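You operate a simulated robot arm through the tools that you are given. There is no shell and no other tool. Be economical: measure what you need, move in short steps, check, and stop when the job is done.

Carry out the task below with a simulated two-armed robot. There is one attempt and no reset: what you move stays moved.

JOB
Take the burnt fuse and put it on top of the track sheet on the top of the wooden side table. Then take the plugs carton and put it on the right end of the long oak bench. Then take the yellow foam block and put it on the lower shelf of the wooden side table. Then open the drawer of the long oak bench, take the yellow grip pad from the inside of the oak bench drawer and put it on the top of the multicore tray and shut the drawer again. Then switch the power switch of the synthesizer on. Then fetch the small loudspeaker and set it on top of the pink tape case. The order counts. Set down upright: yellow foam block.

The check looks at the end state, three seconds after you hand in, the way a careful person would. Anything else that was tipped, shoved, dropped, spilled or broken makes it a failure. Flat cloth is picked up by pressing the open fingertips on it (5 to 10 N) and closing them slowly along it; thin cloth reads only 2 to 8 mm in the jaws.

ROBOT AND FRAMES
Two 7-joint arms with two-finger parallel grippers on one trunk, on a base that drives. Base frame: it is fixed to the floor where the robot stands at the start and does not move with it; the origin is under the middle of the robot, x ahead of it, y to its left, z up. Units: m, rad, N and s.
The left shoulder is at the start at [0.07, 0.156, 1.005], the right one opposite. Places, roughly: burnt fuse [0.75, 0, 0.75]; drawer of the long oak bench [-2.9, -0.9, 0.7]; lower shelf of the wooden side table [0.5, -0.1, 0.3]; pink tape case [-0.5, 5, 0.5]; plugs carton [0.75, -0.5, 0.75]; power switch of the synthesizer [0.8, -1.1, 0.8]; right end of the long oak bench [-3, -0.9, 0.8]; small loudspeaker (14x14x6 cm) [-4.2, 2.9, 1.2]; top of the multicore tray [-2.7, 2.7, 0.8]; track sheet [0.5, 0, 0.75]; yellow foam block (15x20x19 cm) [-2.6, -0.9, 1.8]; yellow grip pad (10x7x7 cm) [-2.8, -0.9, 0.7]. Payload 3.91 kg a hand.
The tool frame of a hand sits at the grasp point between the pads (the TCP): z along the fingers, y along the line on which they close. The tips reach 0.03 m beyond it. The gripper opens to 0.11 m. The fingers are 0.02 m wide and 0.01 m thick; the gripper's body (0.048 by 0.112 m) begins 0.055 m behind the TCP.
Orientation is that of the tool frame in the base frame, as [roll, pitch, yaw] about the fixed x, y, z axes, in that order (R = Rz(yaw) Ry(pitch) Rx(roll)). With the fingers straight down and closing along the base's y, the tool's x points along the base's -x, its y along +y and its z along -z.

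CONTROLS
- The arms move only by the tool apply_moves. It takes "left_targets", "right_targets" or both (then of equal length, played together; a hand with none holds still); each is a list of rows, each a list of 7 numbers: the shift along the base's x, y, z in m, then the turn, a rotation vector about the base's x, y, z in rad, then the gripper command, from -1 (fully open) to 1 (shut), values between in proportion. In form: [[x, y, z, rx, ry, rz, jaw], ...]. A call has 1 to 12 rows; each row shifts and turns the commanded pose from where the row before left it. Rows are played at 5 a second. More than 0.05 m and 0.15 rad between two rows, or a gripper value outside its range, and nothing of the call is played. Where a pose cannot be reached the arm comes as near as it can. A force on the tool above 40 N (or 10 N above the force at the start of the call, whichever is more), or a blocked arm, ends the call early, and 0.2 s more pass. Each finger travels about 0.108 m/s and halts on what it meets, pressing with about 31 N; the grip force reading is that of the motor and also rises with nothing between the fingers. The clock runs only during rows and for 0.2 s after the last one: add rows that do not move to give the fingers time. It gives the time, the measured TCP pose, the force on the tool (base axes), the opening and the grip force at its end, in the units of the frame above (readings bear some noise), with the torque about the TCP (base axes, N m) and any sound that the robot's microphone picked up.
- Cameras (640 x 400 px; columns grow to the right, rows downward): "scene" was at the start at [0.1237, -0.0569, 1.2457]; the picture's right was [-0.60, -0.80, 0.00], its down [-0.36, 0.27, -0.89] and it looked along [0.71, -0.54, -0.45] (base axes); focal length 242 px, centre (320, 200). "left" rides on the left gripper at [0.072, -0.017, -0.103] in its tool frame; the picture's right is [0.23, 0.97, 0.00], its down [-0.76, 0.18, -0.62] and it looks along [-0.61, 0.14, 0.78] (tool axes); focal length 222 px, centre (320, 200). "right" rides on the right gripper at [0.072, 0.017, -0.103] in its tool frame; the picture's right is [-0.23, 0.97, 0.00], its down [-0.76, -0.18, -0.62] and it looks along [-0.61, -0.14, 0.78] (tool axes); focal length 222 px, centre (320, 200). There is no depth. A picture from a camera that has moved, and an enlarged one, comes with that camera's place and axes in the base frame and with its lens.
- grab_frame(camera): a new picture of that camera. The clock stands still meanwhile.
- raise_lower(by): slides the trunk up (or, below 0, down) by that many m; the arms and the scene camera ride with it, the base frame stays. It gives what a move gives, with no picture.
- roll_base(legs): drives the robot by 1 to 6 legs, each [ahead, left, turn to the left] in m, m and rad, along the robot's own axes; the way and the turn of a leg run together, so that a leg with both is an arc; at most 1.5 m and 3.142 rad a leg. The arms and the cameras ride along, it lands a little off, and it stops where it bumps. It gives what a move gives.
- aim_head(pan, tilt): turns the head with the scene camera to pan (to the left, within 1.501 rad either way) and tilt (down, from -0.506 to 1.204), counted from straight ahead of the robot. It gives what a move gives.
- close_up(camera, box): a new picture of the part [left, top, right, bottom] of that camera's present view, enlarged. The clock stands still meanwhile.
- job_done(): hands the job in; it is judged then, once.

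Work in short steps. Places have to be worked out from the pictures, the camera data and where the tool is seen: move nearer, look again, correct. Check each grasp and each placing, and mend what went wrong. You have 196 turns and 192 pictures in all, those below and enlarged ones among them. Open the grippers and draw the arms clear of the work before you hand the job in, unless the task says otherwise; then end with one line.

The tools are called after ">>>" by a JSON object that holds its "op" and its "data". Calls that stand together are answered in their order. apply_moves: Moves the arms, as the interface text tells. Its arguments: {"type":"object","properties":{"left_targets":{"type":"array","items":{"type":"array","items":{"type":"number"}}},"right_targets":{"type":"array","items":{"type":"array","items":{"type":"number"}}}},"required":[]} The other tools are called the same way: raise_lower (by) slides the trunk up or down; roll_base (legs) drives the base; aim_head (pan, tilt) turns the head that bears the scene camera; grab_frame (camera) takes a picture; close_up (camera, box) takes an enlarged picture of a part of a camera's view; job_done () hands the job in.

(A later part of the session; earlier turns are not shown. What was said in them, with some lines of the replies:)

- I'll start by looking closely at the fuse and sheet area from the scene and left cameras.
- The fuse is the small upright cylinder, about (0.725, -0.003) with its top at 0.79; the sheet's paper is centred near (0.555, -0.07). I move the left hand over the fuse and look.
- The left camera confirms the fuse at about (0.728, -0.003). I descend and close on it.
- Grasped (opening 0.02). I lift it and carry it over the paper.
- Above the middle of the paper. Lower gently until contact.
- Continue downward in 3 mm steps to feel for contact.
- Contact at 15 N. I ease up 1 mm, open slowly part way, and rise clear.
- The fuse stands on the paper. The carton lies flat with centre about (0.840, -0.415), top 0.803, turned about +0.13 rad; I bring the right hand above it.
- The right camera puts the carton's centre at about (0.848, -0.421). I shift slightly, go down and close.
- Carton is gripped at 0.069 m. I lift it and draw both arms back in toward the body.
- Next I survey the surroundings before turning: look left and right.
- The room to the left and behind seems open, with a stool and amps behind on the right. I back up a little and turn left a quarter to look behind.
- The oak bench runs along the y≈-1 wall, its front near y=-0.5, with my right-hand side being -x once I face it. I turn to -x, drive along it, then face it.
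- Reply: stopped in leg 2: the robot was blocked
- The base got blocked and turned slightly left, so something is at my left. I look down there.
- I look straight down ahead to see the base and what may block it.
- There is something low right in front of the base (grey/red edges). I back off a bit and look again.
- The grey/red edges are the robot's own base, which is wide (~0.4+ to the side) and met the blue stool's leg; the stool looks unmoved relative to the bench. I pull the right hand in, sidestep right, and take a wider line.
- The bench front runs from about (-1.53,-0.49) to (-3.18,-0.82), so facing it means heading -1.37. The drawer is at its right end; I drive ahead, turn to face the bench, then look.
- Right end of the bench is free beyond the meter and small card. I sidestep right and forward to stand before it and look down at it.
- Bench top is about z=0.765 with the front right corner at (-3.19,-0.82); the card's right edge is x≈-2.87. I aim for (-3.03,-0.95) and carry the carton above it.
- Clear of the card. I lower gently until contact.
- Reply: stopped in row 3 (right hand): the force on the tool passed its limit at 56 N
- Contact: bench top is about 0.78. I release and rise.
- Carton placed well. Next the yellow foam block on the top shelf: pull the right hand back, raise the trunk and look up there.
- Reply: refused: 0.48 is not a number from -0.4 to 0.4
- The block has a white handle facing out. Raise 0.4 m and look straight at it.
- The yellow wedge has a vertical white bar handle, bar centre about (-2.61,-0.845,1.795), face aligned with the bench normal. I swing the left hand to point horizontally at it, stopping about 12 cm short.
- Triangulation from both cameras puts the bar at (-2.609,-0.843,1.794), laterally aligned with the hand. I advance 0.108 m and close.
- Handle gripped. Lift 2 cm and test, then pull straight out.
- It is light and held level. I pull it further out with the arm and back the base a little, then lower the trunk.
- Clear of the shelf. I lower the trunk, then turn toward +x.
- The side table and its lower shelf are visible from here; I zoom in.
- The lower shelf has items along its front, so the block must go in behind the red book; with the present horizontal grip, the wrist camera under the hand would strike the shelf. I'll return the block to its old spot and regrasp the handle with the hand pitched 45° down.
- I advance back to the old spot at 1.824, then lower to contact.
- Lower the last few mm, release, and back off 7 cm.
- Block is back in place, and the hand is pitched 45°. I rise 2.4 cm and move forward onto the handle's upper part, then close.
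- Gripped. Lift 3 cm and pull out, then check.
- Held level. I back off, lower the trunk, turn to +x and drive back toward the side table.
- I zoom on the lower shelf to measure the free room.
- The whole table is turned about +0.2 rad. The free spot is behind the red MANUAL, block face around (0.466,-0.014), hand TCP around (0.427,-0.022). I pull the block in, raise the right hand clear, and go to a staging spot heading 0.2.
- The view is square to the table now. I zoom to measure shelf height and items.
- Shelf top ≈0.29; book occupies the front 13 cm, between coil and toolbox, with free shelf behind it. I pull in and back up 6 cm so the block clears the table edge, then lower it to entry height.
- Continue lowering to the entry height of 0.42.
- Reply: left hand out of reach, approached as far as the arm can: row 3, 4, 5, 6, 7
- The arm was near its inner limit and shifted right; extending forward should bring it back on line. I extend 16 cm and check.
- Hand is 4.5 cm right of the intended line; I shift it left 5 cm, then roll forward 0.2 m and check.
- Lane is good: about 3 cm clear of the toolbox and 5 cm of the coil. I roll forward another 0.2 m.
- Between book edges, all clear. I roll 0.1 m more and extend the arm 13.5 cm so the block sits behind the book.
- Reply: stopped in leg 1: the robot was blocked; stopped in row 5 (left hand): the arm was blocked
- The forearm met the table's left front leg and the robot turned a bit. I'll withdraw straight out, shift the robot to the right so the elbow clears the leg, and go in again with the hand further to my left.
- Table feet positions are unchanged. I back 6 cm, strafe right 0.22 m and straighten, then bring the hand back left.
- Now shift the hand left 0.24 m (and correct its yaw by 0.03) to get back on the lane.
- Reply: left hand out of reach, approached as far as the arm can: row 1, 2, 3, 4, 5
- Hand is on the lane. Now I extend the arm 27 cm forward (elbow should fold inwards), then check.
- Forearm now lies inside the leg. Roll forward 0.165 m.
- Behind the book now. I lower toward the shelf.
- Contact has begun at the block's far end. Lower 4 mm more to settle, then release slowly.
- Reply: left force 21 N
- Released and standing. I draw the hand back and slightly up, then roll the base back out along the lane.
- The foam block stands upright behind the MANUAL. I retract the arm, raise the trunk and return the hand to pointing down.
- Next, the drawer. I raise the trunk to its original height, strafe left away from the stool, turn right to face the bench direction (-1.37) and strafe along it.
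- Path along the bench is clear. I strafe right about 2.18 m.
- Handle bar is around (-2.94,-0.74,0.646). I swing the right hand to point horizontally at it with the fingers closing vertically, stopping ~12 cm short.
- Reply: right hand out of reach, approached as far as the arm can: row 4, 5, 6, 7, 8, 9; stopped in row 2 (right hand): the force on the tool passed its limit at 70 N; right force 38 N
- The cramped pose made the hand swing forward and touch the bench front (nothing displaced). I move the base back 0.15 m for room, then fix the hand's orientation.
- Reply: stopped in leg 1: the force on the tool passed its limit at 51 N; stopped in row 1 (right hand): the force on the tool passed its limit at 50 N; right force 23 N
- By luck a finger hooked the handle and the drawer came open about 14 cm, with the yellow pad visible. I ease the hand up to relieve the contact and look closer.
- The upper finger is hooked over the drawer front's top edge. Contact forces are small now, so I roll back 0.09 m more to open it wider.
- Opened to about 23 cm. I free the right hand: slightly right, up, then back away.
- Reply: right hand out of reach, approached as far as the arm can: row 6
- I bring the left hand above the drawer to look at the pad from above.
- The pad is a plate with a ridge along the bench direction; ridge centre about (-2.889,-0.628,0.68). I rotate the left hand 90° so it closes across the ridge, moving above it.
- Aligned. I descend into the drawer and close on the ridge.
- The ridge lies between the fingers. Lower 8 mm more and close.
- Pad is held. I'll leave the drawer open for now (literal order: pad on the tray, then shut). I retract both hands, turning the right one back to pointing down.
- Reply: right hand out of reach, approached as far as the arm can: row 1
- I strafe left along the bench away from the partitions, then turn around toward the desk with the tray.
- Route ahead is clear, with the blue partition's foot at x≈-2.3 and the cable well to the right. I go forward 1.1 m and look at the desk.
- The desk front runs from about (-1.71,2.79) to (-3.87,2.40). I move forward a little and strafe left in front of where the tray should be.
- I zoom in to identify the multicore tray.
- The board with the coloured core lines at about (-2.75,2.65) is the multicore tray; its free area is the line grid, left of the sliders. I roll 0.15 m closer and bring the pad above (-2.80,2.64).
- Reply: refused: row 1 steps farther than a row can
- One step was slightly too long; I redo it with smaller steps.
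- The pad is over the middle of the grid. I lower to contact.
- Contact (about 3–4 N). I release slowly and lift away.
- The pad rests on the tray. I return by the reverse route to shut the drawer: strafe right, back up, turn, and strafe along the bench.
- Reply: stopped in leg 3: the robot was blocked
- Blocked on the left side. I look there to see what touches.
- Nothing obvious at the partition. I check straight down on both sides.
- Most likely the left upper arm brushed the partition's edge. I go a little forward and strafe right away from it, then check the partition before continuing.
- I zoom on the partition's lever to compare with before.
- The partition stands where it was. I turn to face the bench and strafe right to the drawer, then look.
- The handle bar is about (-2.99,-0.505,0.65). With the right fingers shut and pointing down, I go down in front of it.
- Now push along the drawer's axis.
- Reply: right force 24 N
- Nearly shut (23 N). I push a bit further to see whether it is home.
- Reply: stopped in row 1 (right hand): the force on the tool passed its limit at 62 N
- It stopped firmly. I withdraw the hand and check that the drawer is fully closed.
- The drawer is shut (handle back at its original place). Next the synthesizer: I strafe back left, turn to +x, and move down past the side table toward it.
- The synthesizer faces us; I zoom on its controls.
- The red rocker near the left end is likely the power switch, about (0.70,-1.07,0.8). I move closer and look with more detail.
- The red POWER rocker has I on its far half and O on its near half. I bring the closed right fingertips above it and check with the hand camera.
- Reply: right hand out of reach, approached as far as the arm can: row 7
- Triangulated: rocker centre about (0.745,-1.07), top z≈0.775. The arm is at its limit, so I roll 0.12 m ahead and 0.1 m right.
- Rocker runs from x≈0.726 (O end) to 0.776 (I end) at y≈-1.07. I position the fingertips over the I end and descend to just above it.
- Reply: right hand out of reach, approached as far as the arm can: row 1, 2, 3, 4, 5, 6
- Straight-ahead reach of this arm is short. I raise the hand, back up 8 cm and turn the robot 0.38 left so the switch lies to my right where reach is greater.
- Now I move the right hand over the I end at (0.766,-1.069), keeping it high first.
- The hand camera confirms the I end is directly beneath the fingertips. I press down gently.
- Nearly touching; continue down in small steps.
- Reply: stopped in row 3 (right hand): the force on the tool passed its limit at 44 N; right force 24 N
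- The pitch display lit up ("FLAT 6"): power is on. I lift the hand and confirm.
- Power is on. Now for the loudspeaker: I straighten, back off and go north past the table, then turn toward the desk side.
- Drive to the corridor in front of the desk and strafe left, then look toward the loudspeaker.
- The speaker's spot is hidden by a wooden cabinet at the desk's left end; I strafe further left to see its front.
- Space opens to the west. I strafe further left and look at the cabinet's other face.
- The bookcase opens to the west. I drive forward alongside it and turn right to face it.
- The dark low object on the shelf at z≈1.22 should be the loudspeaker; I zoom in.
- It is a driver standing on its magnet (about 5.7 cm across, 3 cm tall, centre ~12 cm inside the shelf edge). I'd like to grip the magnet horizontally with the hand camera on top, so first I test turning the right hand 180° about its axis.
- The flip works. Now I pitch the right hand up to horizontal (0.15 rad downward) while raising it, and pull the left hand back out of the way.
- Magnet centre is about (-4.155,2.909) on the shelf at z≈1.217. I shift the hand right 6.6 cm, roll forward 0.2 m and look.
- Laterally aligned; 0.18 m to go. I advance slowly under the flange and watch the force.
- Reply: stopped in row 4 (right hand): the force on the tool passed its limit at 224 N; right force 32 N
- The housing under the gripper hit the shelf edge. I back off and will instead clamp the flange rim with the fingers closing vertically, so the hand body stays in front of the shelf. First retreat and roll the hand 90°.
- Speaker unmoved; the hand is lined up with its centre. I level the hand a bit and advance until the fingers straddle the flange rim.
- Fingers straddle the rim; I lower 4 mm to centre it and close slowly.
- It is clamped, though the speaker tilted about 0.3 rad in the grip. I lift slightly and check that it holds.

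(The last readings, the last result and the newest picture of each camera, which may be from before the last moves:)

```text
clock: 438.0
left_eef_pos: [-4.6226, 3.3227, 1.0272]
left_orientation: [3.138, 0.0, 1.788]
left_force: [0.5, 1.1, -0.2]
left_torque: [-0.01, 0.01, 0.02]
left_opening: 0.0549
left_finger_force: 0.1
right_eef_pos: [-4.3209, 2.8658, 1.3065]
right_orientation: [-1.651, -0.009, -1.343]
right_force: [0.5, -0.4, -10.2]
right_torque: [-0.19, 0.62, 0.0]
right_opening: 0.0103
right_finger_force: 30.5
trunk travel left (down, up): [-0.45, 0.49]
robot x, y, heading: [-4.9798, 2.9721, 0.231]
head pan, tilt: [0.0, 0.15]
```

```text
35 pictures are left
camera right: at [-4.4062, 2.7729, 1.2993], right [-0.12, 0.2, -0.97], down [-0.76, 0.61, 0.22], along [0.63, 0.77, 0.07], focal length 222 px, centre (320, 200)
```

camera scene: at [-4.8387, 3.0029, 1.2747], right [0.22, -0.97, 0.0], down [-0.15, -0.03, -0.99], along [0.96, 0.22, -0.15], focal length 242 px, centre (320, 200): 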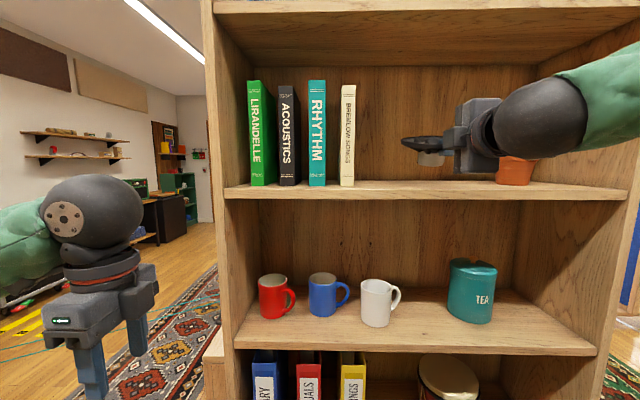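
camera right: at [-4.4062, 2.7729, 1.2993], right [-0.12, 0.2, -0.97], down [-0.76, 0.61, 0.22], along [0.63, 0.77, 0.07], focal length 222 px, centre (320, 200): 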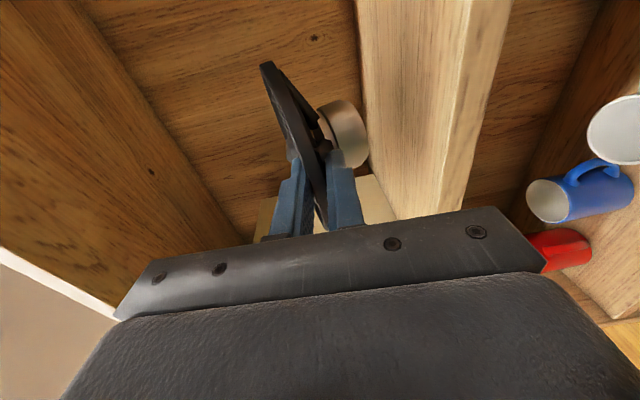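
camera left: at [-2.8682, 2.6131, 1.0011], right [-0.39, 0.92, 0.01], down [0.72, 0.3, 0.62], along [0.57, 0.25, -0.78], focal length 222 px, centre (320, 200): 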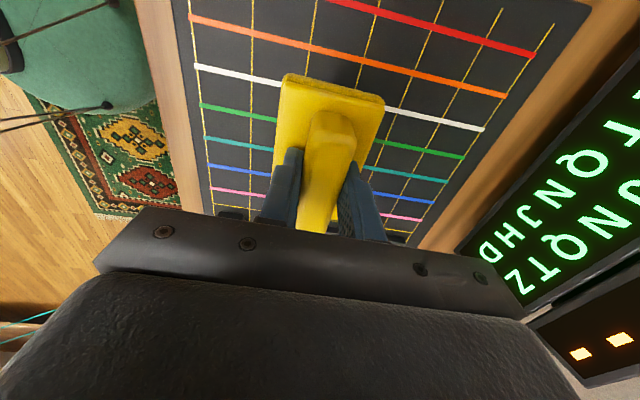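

The 1 kg speaker is held firmly. I back away from the bookcase and look north for the route to the pink tape case.

>>> {"op": "roll_base", "data": {"legs": [[-0.25, 0, 0]]}}

>>> {"op": "aim_head", "data": {"pan": 0.9, "tilt": 0.3}}

>>> {"op": "grab_frame", "data": {"camera": "scene"}}

```text
clock: 439.8
left_eef_pos: [-4.8702, 3.2652, 1.0287]
left_orientation: [3.133, 0.0, 1.784]
left_force: [0.0, 0.8, -0.2]
left_torque: [0.02, 0.0, -0.03]
left_opening: 0.0548
left_finger_force: 0.1
right_eef_pos: [-4.5715, 2.8075, 1.3075]
right_orientation: [-1.649, -0.008, -1.346]
right_force: [-0.6, -0.5, -10.6]
right_torque: [-0.2, 0.63, 0.05]
right_opening: 0.0103
right_finger_force: 31.7
trunk travel left (down, up): [-0.45, 0.49]
robot x, y, heading: [-5.2298, 2.9146, 0.22]
head pan, tilt: [0.0, 0.15]
```

```text
clock: 441.0
left_eef_pos: [-4.8691, 3.2653, 1.0298]
left_orientation: [3.135, 0.001, 1.787]
left_force: [-0.2, -0.5, 0.4]
left_torque: [0.0, -0.03, 0.02]
left_opening: 0.055
left_finger_force: 0.0
right_eef_pos: [-4.569, 2.8085, 1.3076]
right_orientation: [-1.649, -0.008, -1.345]
right_force: [-0.1, 0.2, -10.6]
right_torque: [-0.18, 0.65, 0.02]
right_opening: 0.0103
right_finger_force: 31.4
trunk travel left (down, up): [-0.45, 0.49]
robot x, y, heading: [-5.2295, 2.9156, 0.224]
head pan, tilt: [0.901, 0.3]
```

```text
34 pictures are left
camera scene: at [-5.1364, 3.0098, 1.261], right [0.9, -0.43, 0.0], down [-0.13, -0.27, -0.96], along [0.41, 0.86, -0.3], focal length 242 px, centre (320, 200)
```

scene: 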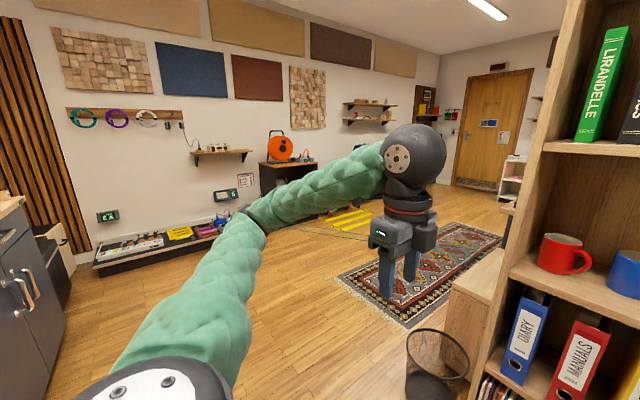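

A teal cable crosses the floor area; I zoom on it to see where it runs and at what height.

>>> {"op": "close_up", "data": {"camera": "scene", "box": [250, 170, 560, 320]}}

```text
2.06 times, centred on (405, 245) of scene
camera zoom: at [-5.1364, 3.0098, 1.261], right [0.9, -0.43, 0.0], down [-0.13, -0.27, -0.96], along [0.41, 0.86, -0.3], focal length 500 px, centre (144, 107)
```

zoom: 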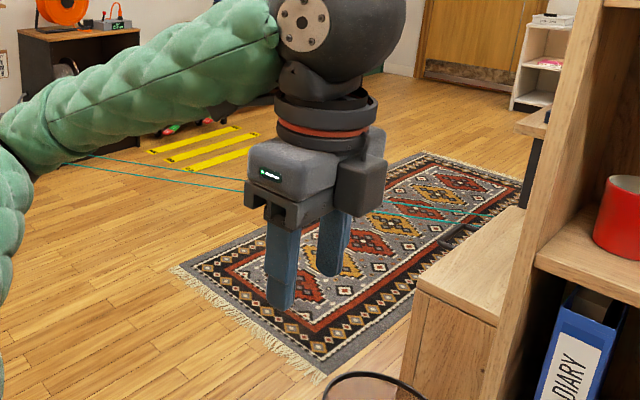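

The pink case is on a white rack near the door (NE). I go north past the bookcase, then look east to plan the crossing.

>>> {"op": "roll_base", "data": {"legs": [[0.2, 0.85, 0], [0.15, 0.75, 0], [0, 0, -0.22]]}}

>>> {"op": "aim_head", "data": {"pan": 0.0, "tilt": 0.3}}

>>> {"op": "grab_frame", "data": {"camera": "scene"}}

```text
clock: 450.1
left_eef_pos: [-4.8014, 4.8009, 1.028]
left_orientation: [3.136, -0.001, 1.558]
left_force: [0.0, -0.2, 1.0]
left_torque: [0.02, -0.01, -0.01]
left_opening: 0.0548
left_finger_force: 0.1
right_eef_pos: [-4.6111, 4.2867, 1.3066]
right_orientation: [-1.65, -0.007, -1.572]
right_force: [0.7, -0.8, -9.9]
right_torque: [-0.06, 0.66, 0.0]
right_opening: 0.0102
right_finger_force: 31.2
trunk travel left (down, up): [-0.45, 0.49]
robot x, y, heading: [-5.2294, 4.5429, -0.006]
head pan, tilt: [0.901, 0.3]
```

```text
clock: 451.3
left_eef_pos: [-4.8013, 4.7993, 1.0286]
left_orientation: [3.134, -0.003, 1.56]
left_force: [-0.8, -0.9, 0.3]
left_torque: [-0.02, 0.0, 0.03]
left_opening: 0.0549
left_finger_force: 0.2
right_eef_pos: [-4.611, 4.288, 1.3082]
right_orientation: [-1.649, -0.008, -1.572]
right_force: [-0.5, 0.1, -9.4]
right_torque: [-0.03, 0.68, -0.01]
right_opening: 0.0102
right_finger_force: 30.9
trunk travel left (down, up): [-0.45, 0.49]
robot x, y, heading: [-5.2304, 4.5384, -0.006]
head pan, tilt: [0.0, 0.3]
```

```text
32 pictures are left
camera scene: at [-5.0842, 4.5376, 1.2609], right [0.0, -1.0, 0.0], down [-0.3, 0.0, -0.95], along [0.95, 0.0, -0.3], focal length 242 px, centre (320, 200)
```

scene: 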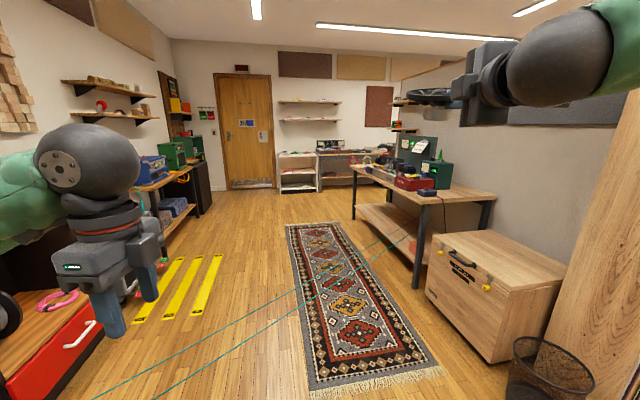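

The teal lines pass straight through the wall, so they are only drawn, not physical. The way east along y≈4.7 is clear; I drive toward the white rack by the door.

>>> {"op": "roll_base", "data": {"legs": [[1.2, 0.1, 0], [1.2, 0.1, 0], [0.9, 0.05, 0]]}}

>>> {"op": "grab_frame", "data": {"camera": "scene"}}

```text
clock: 467.3
left_eef_pos: [-1.5316, 5.0397, 1.0277]
left_orientation: [3.136, 0.0, 1.565]
left_force: [-0.3, 0.5, 0.1]
left_torque: [-0.03, -0.04, -0.04]
left_opening: 0.0549
left_finger_force: 0.0
right_eef_pos: [-1.3371, 4.5288, 1.3072]
right_orientation: [-1.649, -0.008, -1.567]
right_force: [0.2, -0.7, -9.3]
right_torque: [-0.03, 0.68, -0.01]
right_opening: 0.0101
right_finger_force: 30.7
trunk travel left (down, up): [-0.45, 0.49]
robot x, y, heading: [-1.9595, 4.7779, 0.004]
head pan, tilt: [0.0, 0.3]
```

```text
31 pictures are left
camera scene: at [-1.8117, 4.7751, 1.2609], right [0.0, -1.0, 0.0], down [-0.3, 0.0, -0.95], along [0.95, 0.0, -0.3], focal length 242 px, centre (320, 200)
```

scene: 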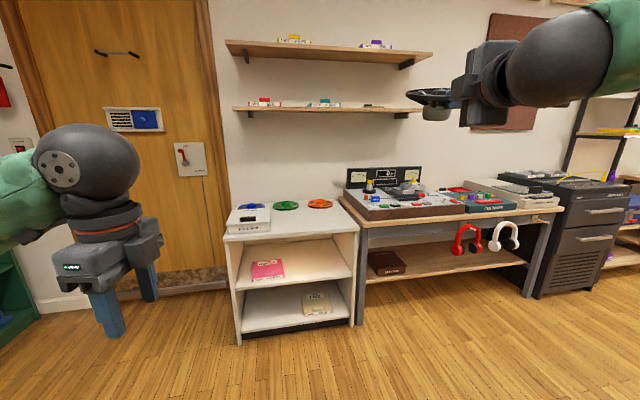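

The pink tape case lies on the white cabinet's upper inner shelf. I zoom in to measure.

>>> {"op": "close_up", "data": {"camera": "scene", "box": [215, 190, 375, 350]}}

```text
2.50 times, centred on (295, 270) of scene
camera zoom: at [-1.8117, 4.7751, 1.2609], right [0.0, -1.0, 0.0], down [-0.3, 0.0, -0.95], along [0.95, 0.0, -0.3], focal length 606 px, centre (382, 25)
```

zoom: 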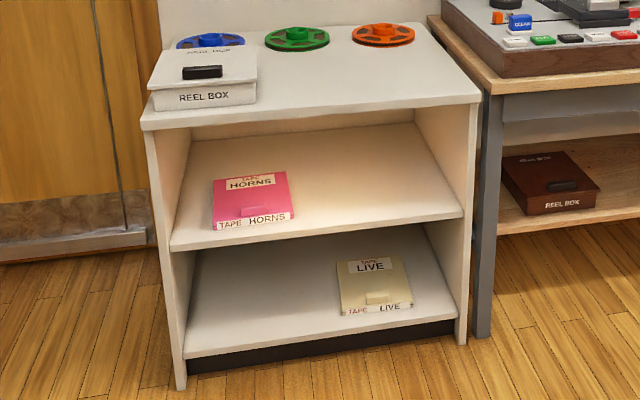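

Pink case: centre about (-0.515,5.09), top z≈0.427, turned +0.2, under a top at z≈0.68; a small tab sits near its front edge. I zoom on the held speaker to measure its tilt.

>>> {"op": "close_up", "data": {"camera": "scene", "box": [380, 50, 520, 150]}}

>>> {"op": "grab_frame", "data": {"camera": "right"}}

```text
4.00 times, centred on (450, 100) of scene
camera zoom: at [-1.8117, 4.7751, 1.2609], right [0.0, -1.0, 0.0], down [-0.3, 0.0, -0.95], along [0.95, 0.0, -0.3], focal length 969 px, centre (-200, 600)
```

zoom: 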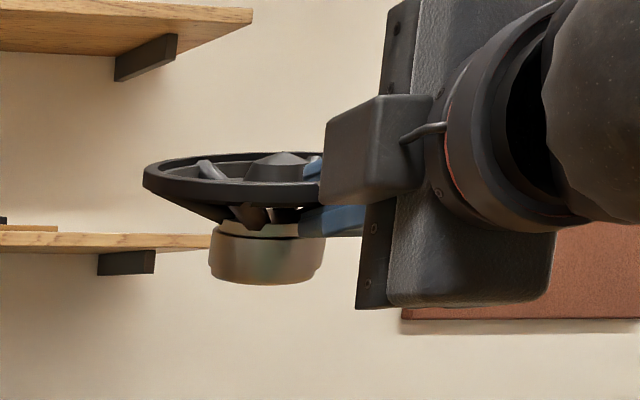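

```text
28 pictures are left
camera right: at [-1.4414, 4.4556, 1.2995], right [-0.08, 0.22, -0.97], down [-0.61, 0.76, 0.22], along [0.79, 0.61, 0.07], focal length 222 px, centre (320, 200)
```

right: 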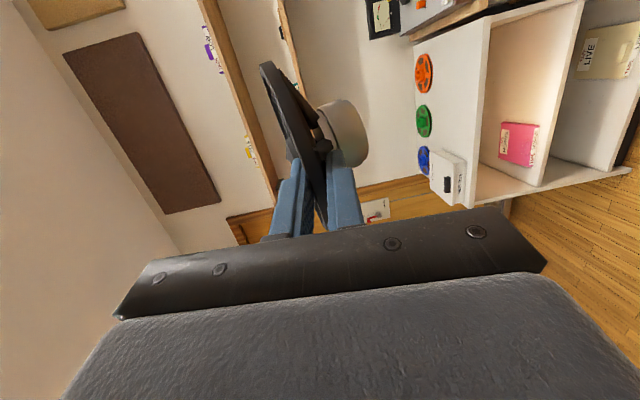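

Tilt is about 0.24 rad (near rim low). I move the base to a staging spot with heading 0.2, lower the trunk, and pitch the hand down 0.24 to level the speaker.

>>> {"op": "roll_base", "data": {"legs": [[0.39, 0.355, 0], [0, 0, 0.196]]}}

>>> {"op": "raise_lower", "data": {"by": -0.4}}

>>> {"op": "apply_moves", "data": {"right_targets": [[0, 0, 0, -0.0159, 0.0784, 0, 1], [0, 0, 0, -0.0159, 0.0784, 0, 1], [0, 0, 0, -0.0159, 0.0784, 0, 1], [0, 0, -0.045, 0, 0, 0, 1], [0, 0, -0.045, 0, 0, 0, 1], [0, 0, -0.045, 0, 0, 0, 1], [0, 0, -0.045, 0, 0, 0, 1], [0, 0, 0, 0, 0, 0, 1]]}}

>>> {"op": "aim_head", "data": {"pan": 0.0, "tilt": 0.3}}

>>> {"op": "grab_frame", "data": {"camera": "scene"}}

```text
clock: 471.1
left_eef_pos: [-1.2003, 5.4754, 1.0288]
left_orientation: [3.137, 0.0, 1.763]
left_force: [-0.7, -0.1, -0.1]
left_torque: [0.0, 0.01, 0.0]
left_opening: 0.0547
left_finger_force: 0.1
right_eef_pos: [-0.9115, 5.0125, 1.3077]
right_orientation: [-1.65, -0.006, -1.369]
right_force: [0.7, 0.2, -10.0]
right_torque: [-0.19, 0.65, -0.03]
right_opening: 0.0099
right_finger_force: 30.6
trunk travel left (down, up): [-0.45, 0.49]
robot x, y, heading: [-1.5663, 5.1343, 0.196]
head pan, tilt: [0.0, 0.3]
```

```text
clock: 475.0
left_eef_pos: [-1.2005, 5.4746, 0.6294]
left_orientation: [3.135, -0.001, 1.763]
left_force: [0.0, -0.2, 0.3]
left_torque: [0.02, 0.01, 0.0]
left_opening: 0.0551
left_finger_force: 0.0
right_eef_pos: [-0.9108, 5.0117, 0.9077]
right_orientation: [-1.65, -0.009, -1.37]
right_force: [-0.7, -0.5, -10.0]
right_torque: [-0.12, 0.68, 0.01]
right_opening: 0.0104
right_finger_force: 31.2
trunk travel left (down, up): [-0.05, 0.89]
robot x, y, heading: [-1.5661, 5.1366, 0.202]
head pan, tilt: [0.0, 0.3]
```

```text
clock: 476.8
left_eef_pos: [-1.2, 5.4752, 0.6282]
left_orientation: [3.135, 0.0, 1.764]
left_force: [0.3, -0.3, 0.3]
left_torque: [0.0, 0.04, 0.05]
left_opening: 0.0552
left_finger_force: 0.0
right_eef_pos: [-0.9115, 5.0113, 0.7249]
right_orientation: [-1.889, -0.007, -1.367]
right_force: [1.0, 0.3, -10.7]
right_torque: [-0.18, 0.64, 0.0]
right_opening: 0.0099
right_finger_force: 31.2
trunk travel left (down, up): [-0.05, 0.89]
robot x, y, heading: [-1.5687, 5.1362, 0.199]
head pan, tilt: [0.0, 0.3]
```

```text
clock: 477.4
left_eef_pos: [-1.2013, 5.4744, 0.6288]
left_orientation: [3.135, 0.0, 1.763]
left_force: [0.1, -0.6, 0.0]
left_torque: [-0.03, -0.02, 0.01]
left_opening: 0.0549
left_finger_force: 0.1
right_eef_pos: [-0.9116, 5.0127, 0.7252]
right_orientation: [-1.888, -0.008, -1.367]
right_force: [0.5, 0.2, -8.9]
right_torque: [-0.17, 0.59, 0.0]
right_opening: 0.0101
right_finger_force: 31.3
trunk travel left (down, up): [-0.05, 0.89]
robot x, y, heading: [-1.5639, 5.1342, 0.195]
head pan, tilt: [0.0, 0.3]
```

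```text
27 pictures are left
camera scene: at [-1.4246, 5.161, 0.8609], right [0.2, -0.98, 0.0], down [-0.29, -0.06, -0.95], along [0.94, 0.19, -0.3], focal length 242 px, centre (320, 200)
```

scene: 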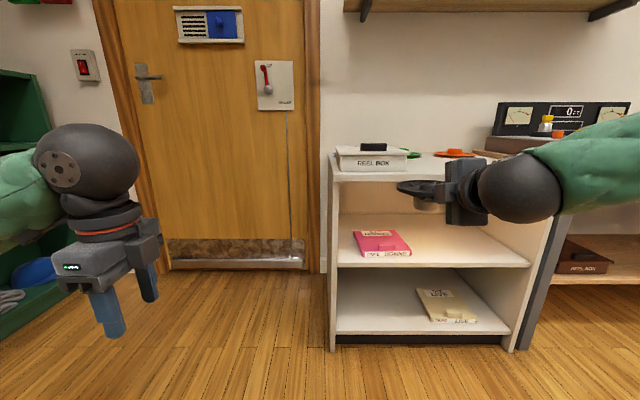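

The cabinet is square to me now. I zoom on the case and speaker.

>>> {"op": "close_up", "data": {"camera": "scene", "box": [320, 150, 500, 280]}}

```text
3.08 times, centred on (410, 215) of scene
camera zoom: at [-1.4246, 5.161, 0.8609], right [0.2, -0.98, 0.0], down [-0.29, -0.06, -0.95], along [0.94, 0.19, -0.3], focal length 746 px, centre (43, 154)
```

zoom: 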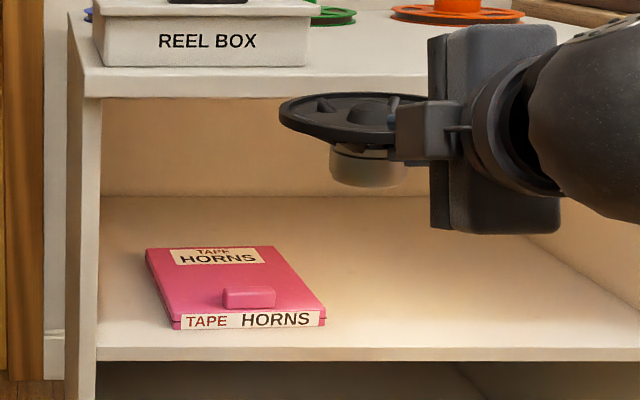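

Speaker is level within ~0.02. Target: magnet centre 0.333 m further ahead and 1.5 cm left, landing at TCP z≈0.475 behind the tab. I lower to entry height and roll forward 0.25 m.

>>> {"op": "apply_moves", "data": {"right_targets": [[-0.001, 0.005, -0.043, 0, 0, 0, 1], [-0.001, 0.005, -0.043, 0, 0, 0, 1], [-0.001, 0.005, -0.043, 0, 0, 0, 1], [0, 0, -0.043, 0, 0, 0, 1], [0, 0, -0.036, 0, 0, 0, 1], [0, 0, 0, 0, 0, 0, 1]]}}

>>> {"op": "roll_base", "data": {"legs": [[0.15, 0, 0]]}}

>>> {"op": "grab_frame", "data": {"camera": "scene"}}

```text
clock: 478.8
left_eef_pos: [-1.2009, 5.4774, 0.6292]
left_orientation: [3.136, -0.001, 1.763]
left_force: [0.3, 0.0, 0.1]
left_torque: [0.0, 0.01, 0.01]
left_opening: 0.0546
left_finger_force: 0.0
right_eef_pos: [-0.8866, 5.0332, 0.5264]
right_orientation: [-1.889, -0.006, -1.367]
right_force: [0.5, -1.3, -10.8]
right_torque: [-0.18, 0.6, 0.01]
right_opening: 0.0101
right_finger_force: 30.8
right hand out of reach, approached as far as the arm can: row 1, 2, 3, 4
trunk travel left (down, up): [-0.05, 0.89]
robot x, y, heading: [-1.5666, 5.1362, 0.194]
head pan, tilt: [0.0, 0.3]
```

```text
clock: 480.1
left_eef_pos: [-1.0533, 5.5045, 0.6277]
left_orientation: [3.134, -0.001, 1.761]
left_force: [-0.6, -0.8, 0.2]
left_torque: [0.0, -0.01, 0.03]
left_opening: 0.0551
left_finger_force: 0.0
right_eef_pos: [-0.7398, 5.0602, 0.5267]
right_orientation: [-1.888, -0.007, -1.37]
right_force: [-0.3, -0.2, -9.3]
right_torque: [-0.17, 0.63, -0.01]
right_opening: 0.01
right_finger_force: 30.9
trunk travel left (down, up): [-0.05, 0.89]
robot x, y, heading: [-1.4197, 5.1608, 0.196]
head pan, tilt: [0.0, 0.3]
```

```text
25 pictures are left
camera scene: at [-1.278, 5.1903, 0.8609], right [0.2, -0.98, 0.0], down [-0.29, -0.06, -0.95], along [0.94, 0.19, -0.3], focal length 242 px, centre (320, 200)
```

scene: 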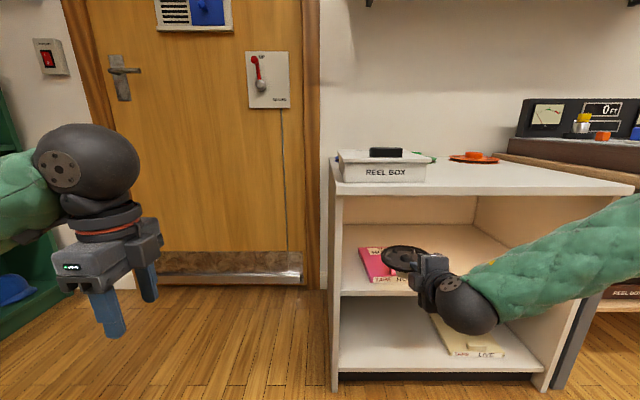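

I zoom to check alignment with the case before going on.

>>> {"op": "close_up", "data": {"camera": "scene", "box": [340, 210, 480, 310]}}

```text
4.00 times, centred on (410, 260) of scene
camera zoom: at [-1.278, 5.1903, 0.8609], right [0.2, -0.98, 0.0], down [-0.29, -0.06, -0.95], along [0.94, 0.19, -0.3], focal length 969 px, centre (-40, -40)
```

zoom: 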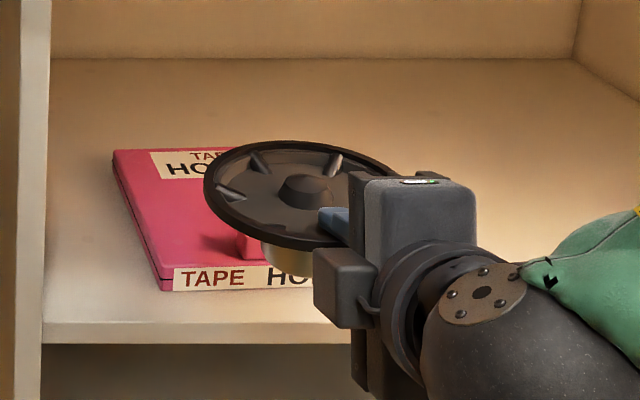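

The speaker's centre is 0.176 m short and 1.7 cm left of the target. I roll 0.1 m ahead, then move the arm the rest.

>>> {"op": "roll_base", "data": {"legs": [[0.1, 0, 0]]}}

>>> {"op": "apply_moves", "data": {"right_targets": [[0.026, -0.0006, 0, 0, 0, 0, 1], [0.026, -0.0006, 0, 0, 0, 0, 1], [0.0258, -0.0006, 0, 0, 0, 0, 1], [0, 0, 0, 0, 0, 0, 1]]}}

>>> {"op": "close_up", "data": {"camera": "scene", "box": [340, 210, 500, 330]}}

```text
clock: 481.3
left_eef_pos: [-0.9557, 5.5239, 0.6287]
left_orientation: [3.134, 0.0, 1.761]
left_force: [0.5, -0.2, 0.3]
left_torque: [-0.01, 0.01, -0.03]
left_opening: 0.0549
left_finger_force: 0.0
right_eef_pos: [-0.6415, 5.0816, 0.526]
right_orientation: [-1.889, -0.007, -1.369]
right_force: [-0.8, 0.8, -9.9]
right_torque: [-0.14, 0.6, 0.05]
right_opening: 0.0101
right_finger_force: 31.0
trunk travel left (down, up): [-0.05, 0.89]
robot x, y, heading: [-1.3195, 5.1856, 0.192]
head pan, tilt: [0.0, 0.3]
```

```text
clock: 482.3
left_eef_pos: [-0.9553, 5.5232, 0.6284]
left_orientation: [3.134, -0.001, 1.76]
left_force: [0.3, 1.0, 0.6]
left_torque: [0.01, 0.0, 0.02]
left_opening: 0.055
left_finger_force: 0.0
right_eef_pos: [-0.5636, 5.0792, 0.5262]
right_orientation: [-1.89, -0.007, -1.369]
right_force: [0.4, -0.2, -10.0]
right_torque: [-0.17, 0.59, -0.02]
right_opening: 0.0098
right_finger_force: 30.3
trunk travel left (down, up): [-0.05, 0.89]
robot x, y, heading: [-1.323, 5.1821, 0.193]
head pan, tilt: [0.0, 0.3]
```

```text
3.33 times, centred on (420, 270) of scene
camera zoom: at [-1.1797, 5.2099, 0.8609], right [0.2, -0.98, 0.0], down [-0.29, -0.06, -0.95], along [0.94, 0.19, -0.3], focal length 808 px, centre (-13, -33)
```

zoom: 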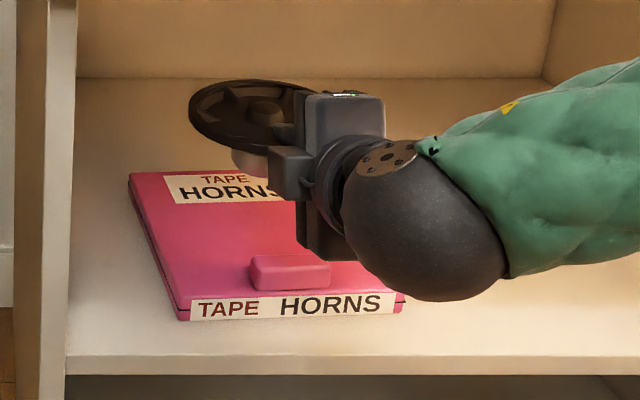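

The speaker is above the case's centre, behind the tab. I lower gently to contact.

>>> {"op": "apply_moves", "data": {"right_targets": [[0, 0, -0.025, 0, 0, 0, 1], [0, 0, -0.015, 0, 0, 0, 1], [0, 0, -0.006, 0, 0, 0, 1], [0, 0, -0.004, 0, 0, 0, 1], [0, 0, -0.003, 0, 0, 0, 1], [0, 0, 0, 0, 0, 0, 1]]}}

>>> {"op": "close_up", "data": {"camera": "scene", "box": [340, 210, 500, 330]}}

```text
clock: 483.7
left_eef_pos: [-0.9571, 5.5236, 0.6292]
left_orientation: [3.132, 0.0, 1.762]
left_force: [-0.5, -0.7, 0.6]
left_torque: [0.01, 0.01, 0.0]
left_opening: 0.0551
left_finger_force: 0.1
right_eef_pos: [-0.564, 5.0792, 0.4745]
right_orientation: [-1.887, -0.008, -1.368]
right_force: [-5.9, -1.6, 9.0]
right_torque: [0.44, -0.12, 0.08]
right_opening: 0.0102
right_finger_force: 30.8
trunk travel left (down, up): [-0.05, 0.89]
robot x, y, heading: [-1.3205, 5.1822, 0.193]
head pan, tilt: [0.0, 0.3]
```

```text
3.33 times, centred on (420, 270) of scene
camera zoom: at [-1.1808, 5.2099, 0.8613], right [0.2, -0.98, 0.0], down [-0.29, -0.06, -0.96], along [0.94, 0.19, -0.3], focal length 808 px, centre (-13, -33)
```

zoom: 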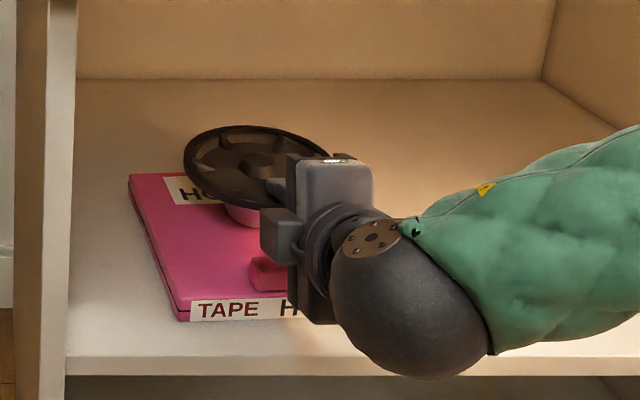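

Contact made; the case has not moved. I open the fingers a little and settle.

>>> {"op": "apply_moves", "data": {"right_targets": [[0, 0, 0, 0, 0, 0, 0.85], [0, 0, 0, 0, 0, 0, 0.75], [0, 0, 0, 0, 0, 0, 0.6], [0, 0, 0, 0, 0, 0, 0.45], [0, 0, 0, 0, 0, 0, 0.45], [0, 0, 0, 0, 0, 0, 0.45]]}}

>>> {"op": "close_up", "data": {"camera": "scene", "box": [340, 210, 500, 330]}}

>>> {"op": "grab_frame", "data": {"camera": "right"}}

```text
clock: 485.1
left_eef_pos: [-0.9561, 5.523, 0.6277]
left_orientation: [3.134, 0.001, 1.763]
left_force: [-1.0, 0.0, 0.4]
left_torque: [0.03, -0.01, 0.01]
left_opening: 0.0549
left_finger_force: 0.0
right_eef_pos: [-0.5638, 5.0788, 0.474]
right_orientation: [-1.888, -0.007, -1.368]
right_force: [0.3, 0.2, 0.1]
right_torque: [0.01, 0.03, -0.03]
right_opening: 0.0305
right_finger_force: 0.0
trunk travel left (down, up): [-0.05, 0.89]
robot x, y, heading: [-1.3223, 5.1813, 0.201]
head pan, tilt: [0.0, 0.3]
```

```text
3.33 times, centred on (420, 270) of scene
camera zoom: at [-1.1802, 5.2099, 0.861], right [0.2, -0.98, 0.0], down [-0.29, -0.06, -0.96], along [0.94, 0.19, -0.3], focal length 808 px, centre (-13, -33)
```

zoom: 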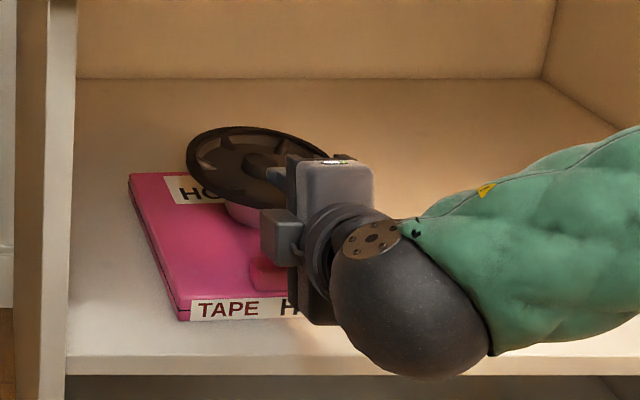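

```text
20 pictures are left
camera right: at [-0.651, 4.9882, 0.491], right [-0.34, 0.15, -0.93], down [-0.68, 0.64, 0.36], along [0.65, 0.75, -0.12], focal length 222 px, centre (320, 200)
```

right: 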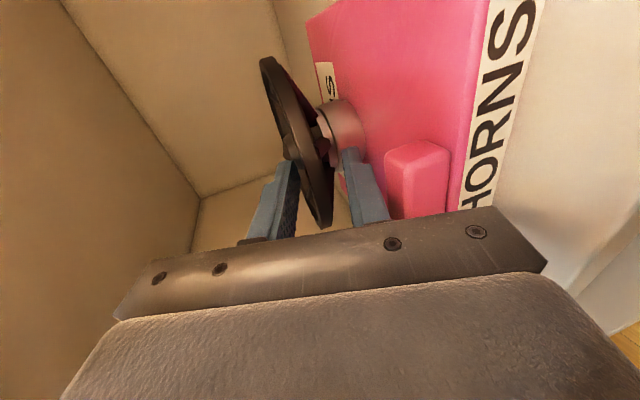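

Speaker stands on the case on its magnet, free of the fingers. I withdraw along the finger direction.

>>> {"op": "apply_moves", "data": {"right_targets": [[-0.0185, -0.0037, 0.0062, 0, 0, 0, 0.45], [-0.0185, -0.0037, 0.0062, 0, 0, 0, 0.45], [-0.0279, -0.0056, 0.0094, 0, 0, 0, 0.45], [-0.0279, -0.0056, 0.0094, 0, 0, 0, 0.45], [-0.0279, -0.0056, 0.0094, 0, 0, 0, 0.45], [0, 0, 0, 0, 0, 0, 0.45]]}}

>>> {"op": "close_up", "data": {"camera": "scene", "box": [340, 210, 500, 330]}}

```text
clock: 486.5
left_eef_pos: [-0.9559, 5.5227, 0.6278]
left_orientation: [3.135, 0.0, 1.763]
left_force: [-0.7, 0.2, 1.0]
left_torque: [0.01, 0.02, -0.01]
left_opening: 0.0549
left_finger_force: 0.0
right_eef_pos: [-0.641, 5.0637, 0.5072]
right_orientation: [-1.891, -0.007, -1.369]
right_force: [-0.4, -0.7, 0.5]
right_torque: [-0.01, 0.02, 0.0]
right_opening: 0.0307
right_finger_force: 0.1
right hand out of reach, approached as far as the arm can: row 4, 5
trunk travel left (down, up): [-0.05, 0.89]
robot x, y, heading: [-1.3217, 5.1826, 0.197]
head pan, tilt: [0.0, 0.3]
```

```text
3.33 times, centred on (420, 270) of scene
camera zoom: at [-1.1803, 5.2099, 0.861], right [0.2, -0.98, 0.0], down [-0.29, -0.06, -0.96], along [0.94, 0.19, -0.3], focal length 808 px, centre (-13, -33)
```

zoom: 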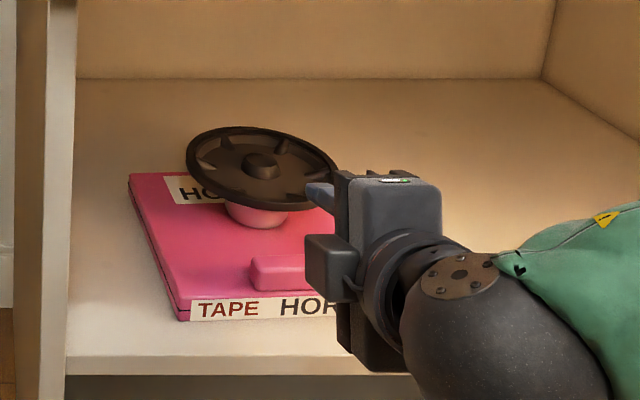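

The speaker stands on the case. I roll the base straight back, open both grippers, raise and check.

>>> {"op": "roll_base", "data": {"legs": [[-0.35, 0, 0]]}}

>>> {"op": "raise_lower", "data": {"by": 0.35}}

>>> {"op": "apply_moves", "data": {"right_targets": [[0, 0, 0, 0, 0, 0, -0.5], [0, 0, 0, 0, 0, 0, -1], [0, 0, 0, 0, 0, 0, -1]], "left_targets": [[0, 0, 0, 0, 0, 0, -0.5], [0, 0, 0, 0, 0, 0, -1], [0, 0, 0, 0, 0, 0, -1]]}}

>>> {"op": "grab_frame", "data": {"camera": "scene"}}

```text
clock: 488.8
left_eef_pos: [-1.298, 5.4546, 0.6297]
left_orientation: [3.134, 0.001, 1.755]
left_force: [-0.2, -0.1, 0.0]
left_torque: [0.02, 0.0, 0.02]
left_opening: 0.0548
left_finger_force: 0.0
right_eef_pos: [-0.9842, 4.993, 0.5078]
right_orientation: [-1.891, -0.009, -1.376]
right_force: [0.4, -0.2, -0.3]
right_torque: [-0.03, 0.03, 0.01]
right_opening: 0.0304
right_finger_force: 0.1
trunk travel left (down, up): [-0.05, 0.89]
robot x, y, heading: [-1.6631, 5.1153, 0.188]
head pan, tilt: [0.0, 0.3]
```

```text
clock: 492.2
left_eef_pos: [-1.2968, 5.4548, 0.9789]
left_orientation: [3.135, 0.001, 1.757]
left_force: [0.1, 0.3, 0.0]
left_torque: [-0.01, 0.01, -0.01]
left_opening: 0.0549
left_finger_force: 0.1
right_eef_pos: [-0.9823, 4.9924, 0.8568]
right_orientation: [-1.89, -0.008, -1.374]
right_force: [0.6, -0.1, 0.0]
right_torque: [0.0, 0.02, 0.0]
right_opening: 0.0304
right_finger_force: 0.0
trunk travel left (down, up): [-0.4, 0.54]
robot x, y, heading: [-1.6672, 5.115, 0.194]
head pan, tilt: [0.0, 0.3]
```

```text
clock: 493.0
left_eef_pos: [-1.2968, 5.4551, 0.9789]
left_orientation: [3.136, 0.001, 1.756]
left_force: [-0.4, 0.9, 1.4]
left_torque: [-0.01, -0.04, 0.04]
left_opening: 0.11
left_finger_force: 0.1
right_eef_pos: [-0.9823, 4.9931, 0.858]
right_orientation: [-1.892, -0.009, -1.373]
right_force: [-0.7, 0.4, 0.2]
right_torque: [0.02, 0.0, 0.02]
right_opening: 0.1099
right_finger_force: 0.1
trunk travel left (down, up): [-0.4, 0.54]
robot x, y, heading: [-1.6606, 5.1148, 0.193]
head pan, tilt: [0.0, 0.3]
```

```text
18 pictures are left
camera scene: at [-1.5224, 5.1416, 1.211], right [0.19, -0.98, 0.0], down [-0.29, -0.06, -0.96], along [0.94, 0.18, -0.3], focal length 242 px, centre (320, 200)
```

scene: 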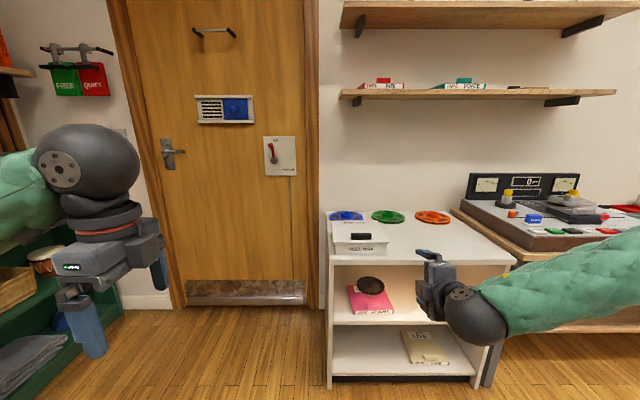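

Done here. As a last check I look toward the side table from afar to see that the fuse and block still stand.

>>> {"op": "aim_head", "data": {"pan": -1.36, "tilt": 0.1}}

>>> {"op": "grab_frame", "data": {"camera": "scene"}}

```text
clock: 494.5
left_eef_pos: [-1.2971, 5.4543, 0.9783]
left_orientation: [3.135, 0.0, 1.755]
left_force: [-0.7, -0.5, 0.5]
left_torque: [-0.02, 0.01, 0.01]
left_opening: 0.1101
left_finger_force: 0.1
right_eef_pos: [-0.9826, 4.9925, 0.8571]
right_orientation: [-1.891, -0.008, -1.374]
right_force: [0.4, 0.4, 0.6]
right_torque: [0.01, -0.01, 0.02]
right_opening: 0.1101
right_finger_force: 0.0
trunk travel left (down, up): [-0.4, 0.54]
robot x, y, heading: [-1.6634, 5.1165, 0.193]
head pan, tilt: [-1.36, 0.099]
```

```text
17 pictures are left
camera scene: at [-1.5778, 5.0391, 1.2297], right [-0.92, -0.39, 0.0], down [-0.04, 0.09, -0.99], along [0.39, -0.91, -0.1], focal length 242 px, centre (320, 200)
```

scene: 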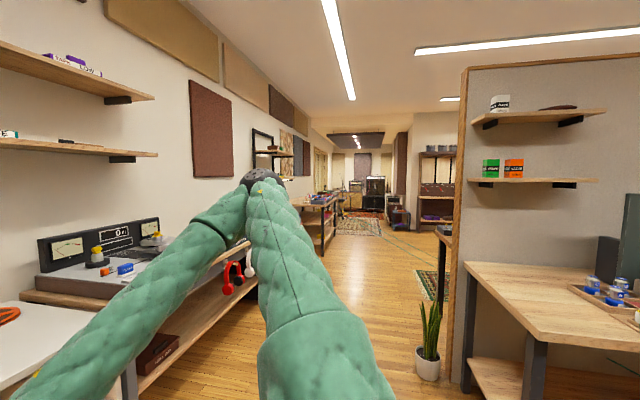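

>>> {"op": "close_up", "data": {"camera": "scene", "box": [290, 175, 370, 225]}}

```text
8.00 times, centred on (330, 200) of scene
camera zoom: at [-1.5778, 5.0391, 1.2297], right [-0.92, -0.39, 0.0], down [-0.04, 0.09, -0.99], along [0.39, -0.91, -0.1], focal length 1938 px, centre (240, 200)
```

zoom: 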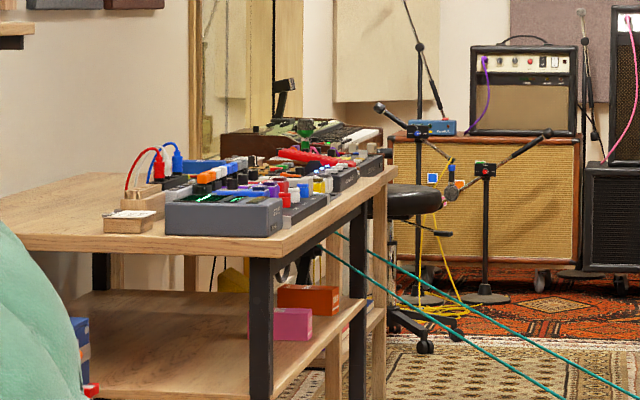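

I raise the trunk to look over the pedals at the side table top.

>>> {"op": "raise_lower", "data": {"by": 0.4}}

>>> {"op": "close_up", "data": {"camera": "scene", "box": [290, 195, 370, 245]}}

```text
clock: 498.3
left_eef_pos: [-1.2954, 5.4541, 1.3787]
left_orientation: [3.134, 0.0, 1.757]
left_force: [0.9, 0.0, 0.0]
left_torque: [0.04, 0.01, -0.01]
left_opening: 0.1102
left_finger_force: 0.0
right_eef_pos: [-0.9838, 4.9946, 1.2568]
right_orientation: [-1.889, -0.01, -1.374]
right_force: [-0.6, -0.8, -0.4]
right_torque: [0.01, 0.01, 0.04]
right_opening: 0.1102
right_finger_force: 0.1
trunk travel left (down, up): [-0.8, 0.14]
robot x, y, heading: [-1.6607, 5.114, 0.198]
head pan, tilt: [-1.36, 0.099]
```

```text
8.00 times, centred on (330, 220) of scene
camera zoom: at [-1.5776, 5.0392, 1.6297], right [-0.92, -0.39, 0.0], down [-0.04, 0.09, -0.99], along [0.39, -0.91, -0.1], focal length 1938 px, centre (240, 40)
```

zoom: 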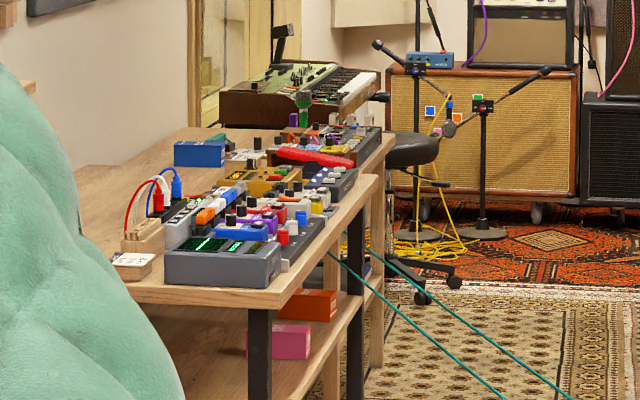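

>>> {"op": "close_up", "data": {"camera": "scene", "box": [308, 205, 340, 225]}}

```text
16.00 times, centred on (324, 215) of scene
camera zoom: at [-1.5776, 5.0392, 1.6297], right [-0.92, -0.39, 0.0], down [-0.04, 0.09, -0.99], along [0.39, -0.91, -0.1], focal length 3877 px, centre (256, -40)
```

zoom: 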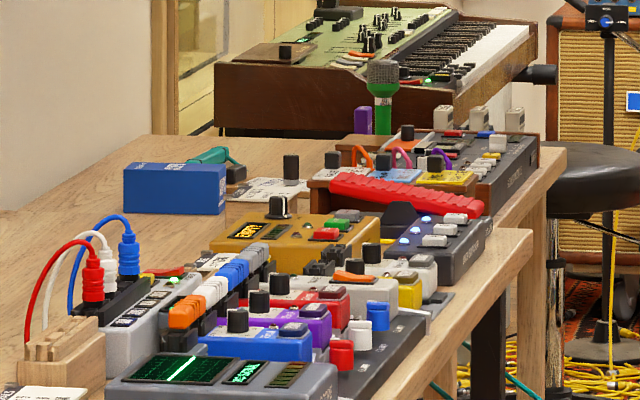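

The fuse stands upright on the track sheet, the synth's READY lamp is lit, and the speaker sits on the case. Both grippers are open and the arms are clear, so I hand in.

>>> {"op": "job_done", "data": {}}

```text
The job is handed in.
```

I finished all six tasks in the order given and handed the job in; the arms had bumped some furniture along the way, but where I looked afterwards nothing had visibly moved.
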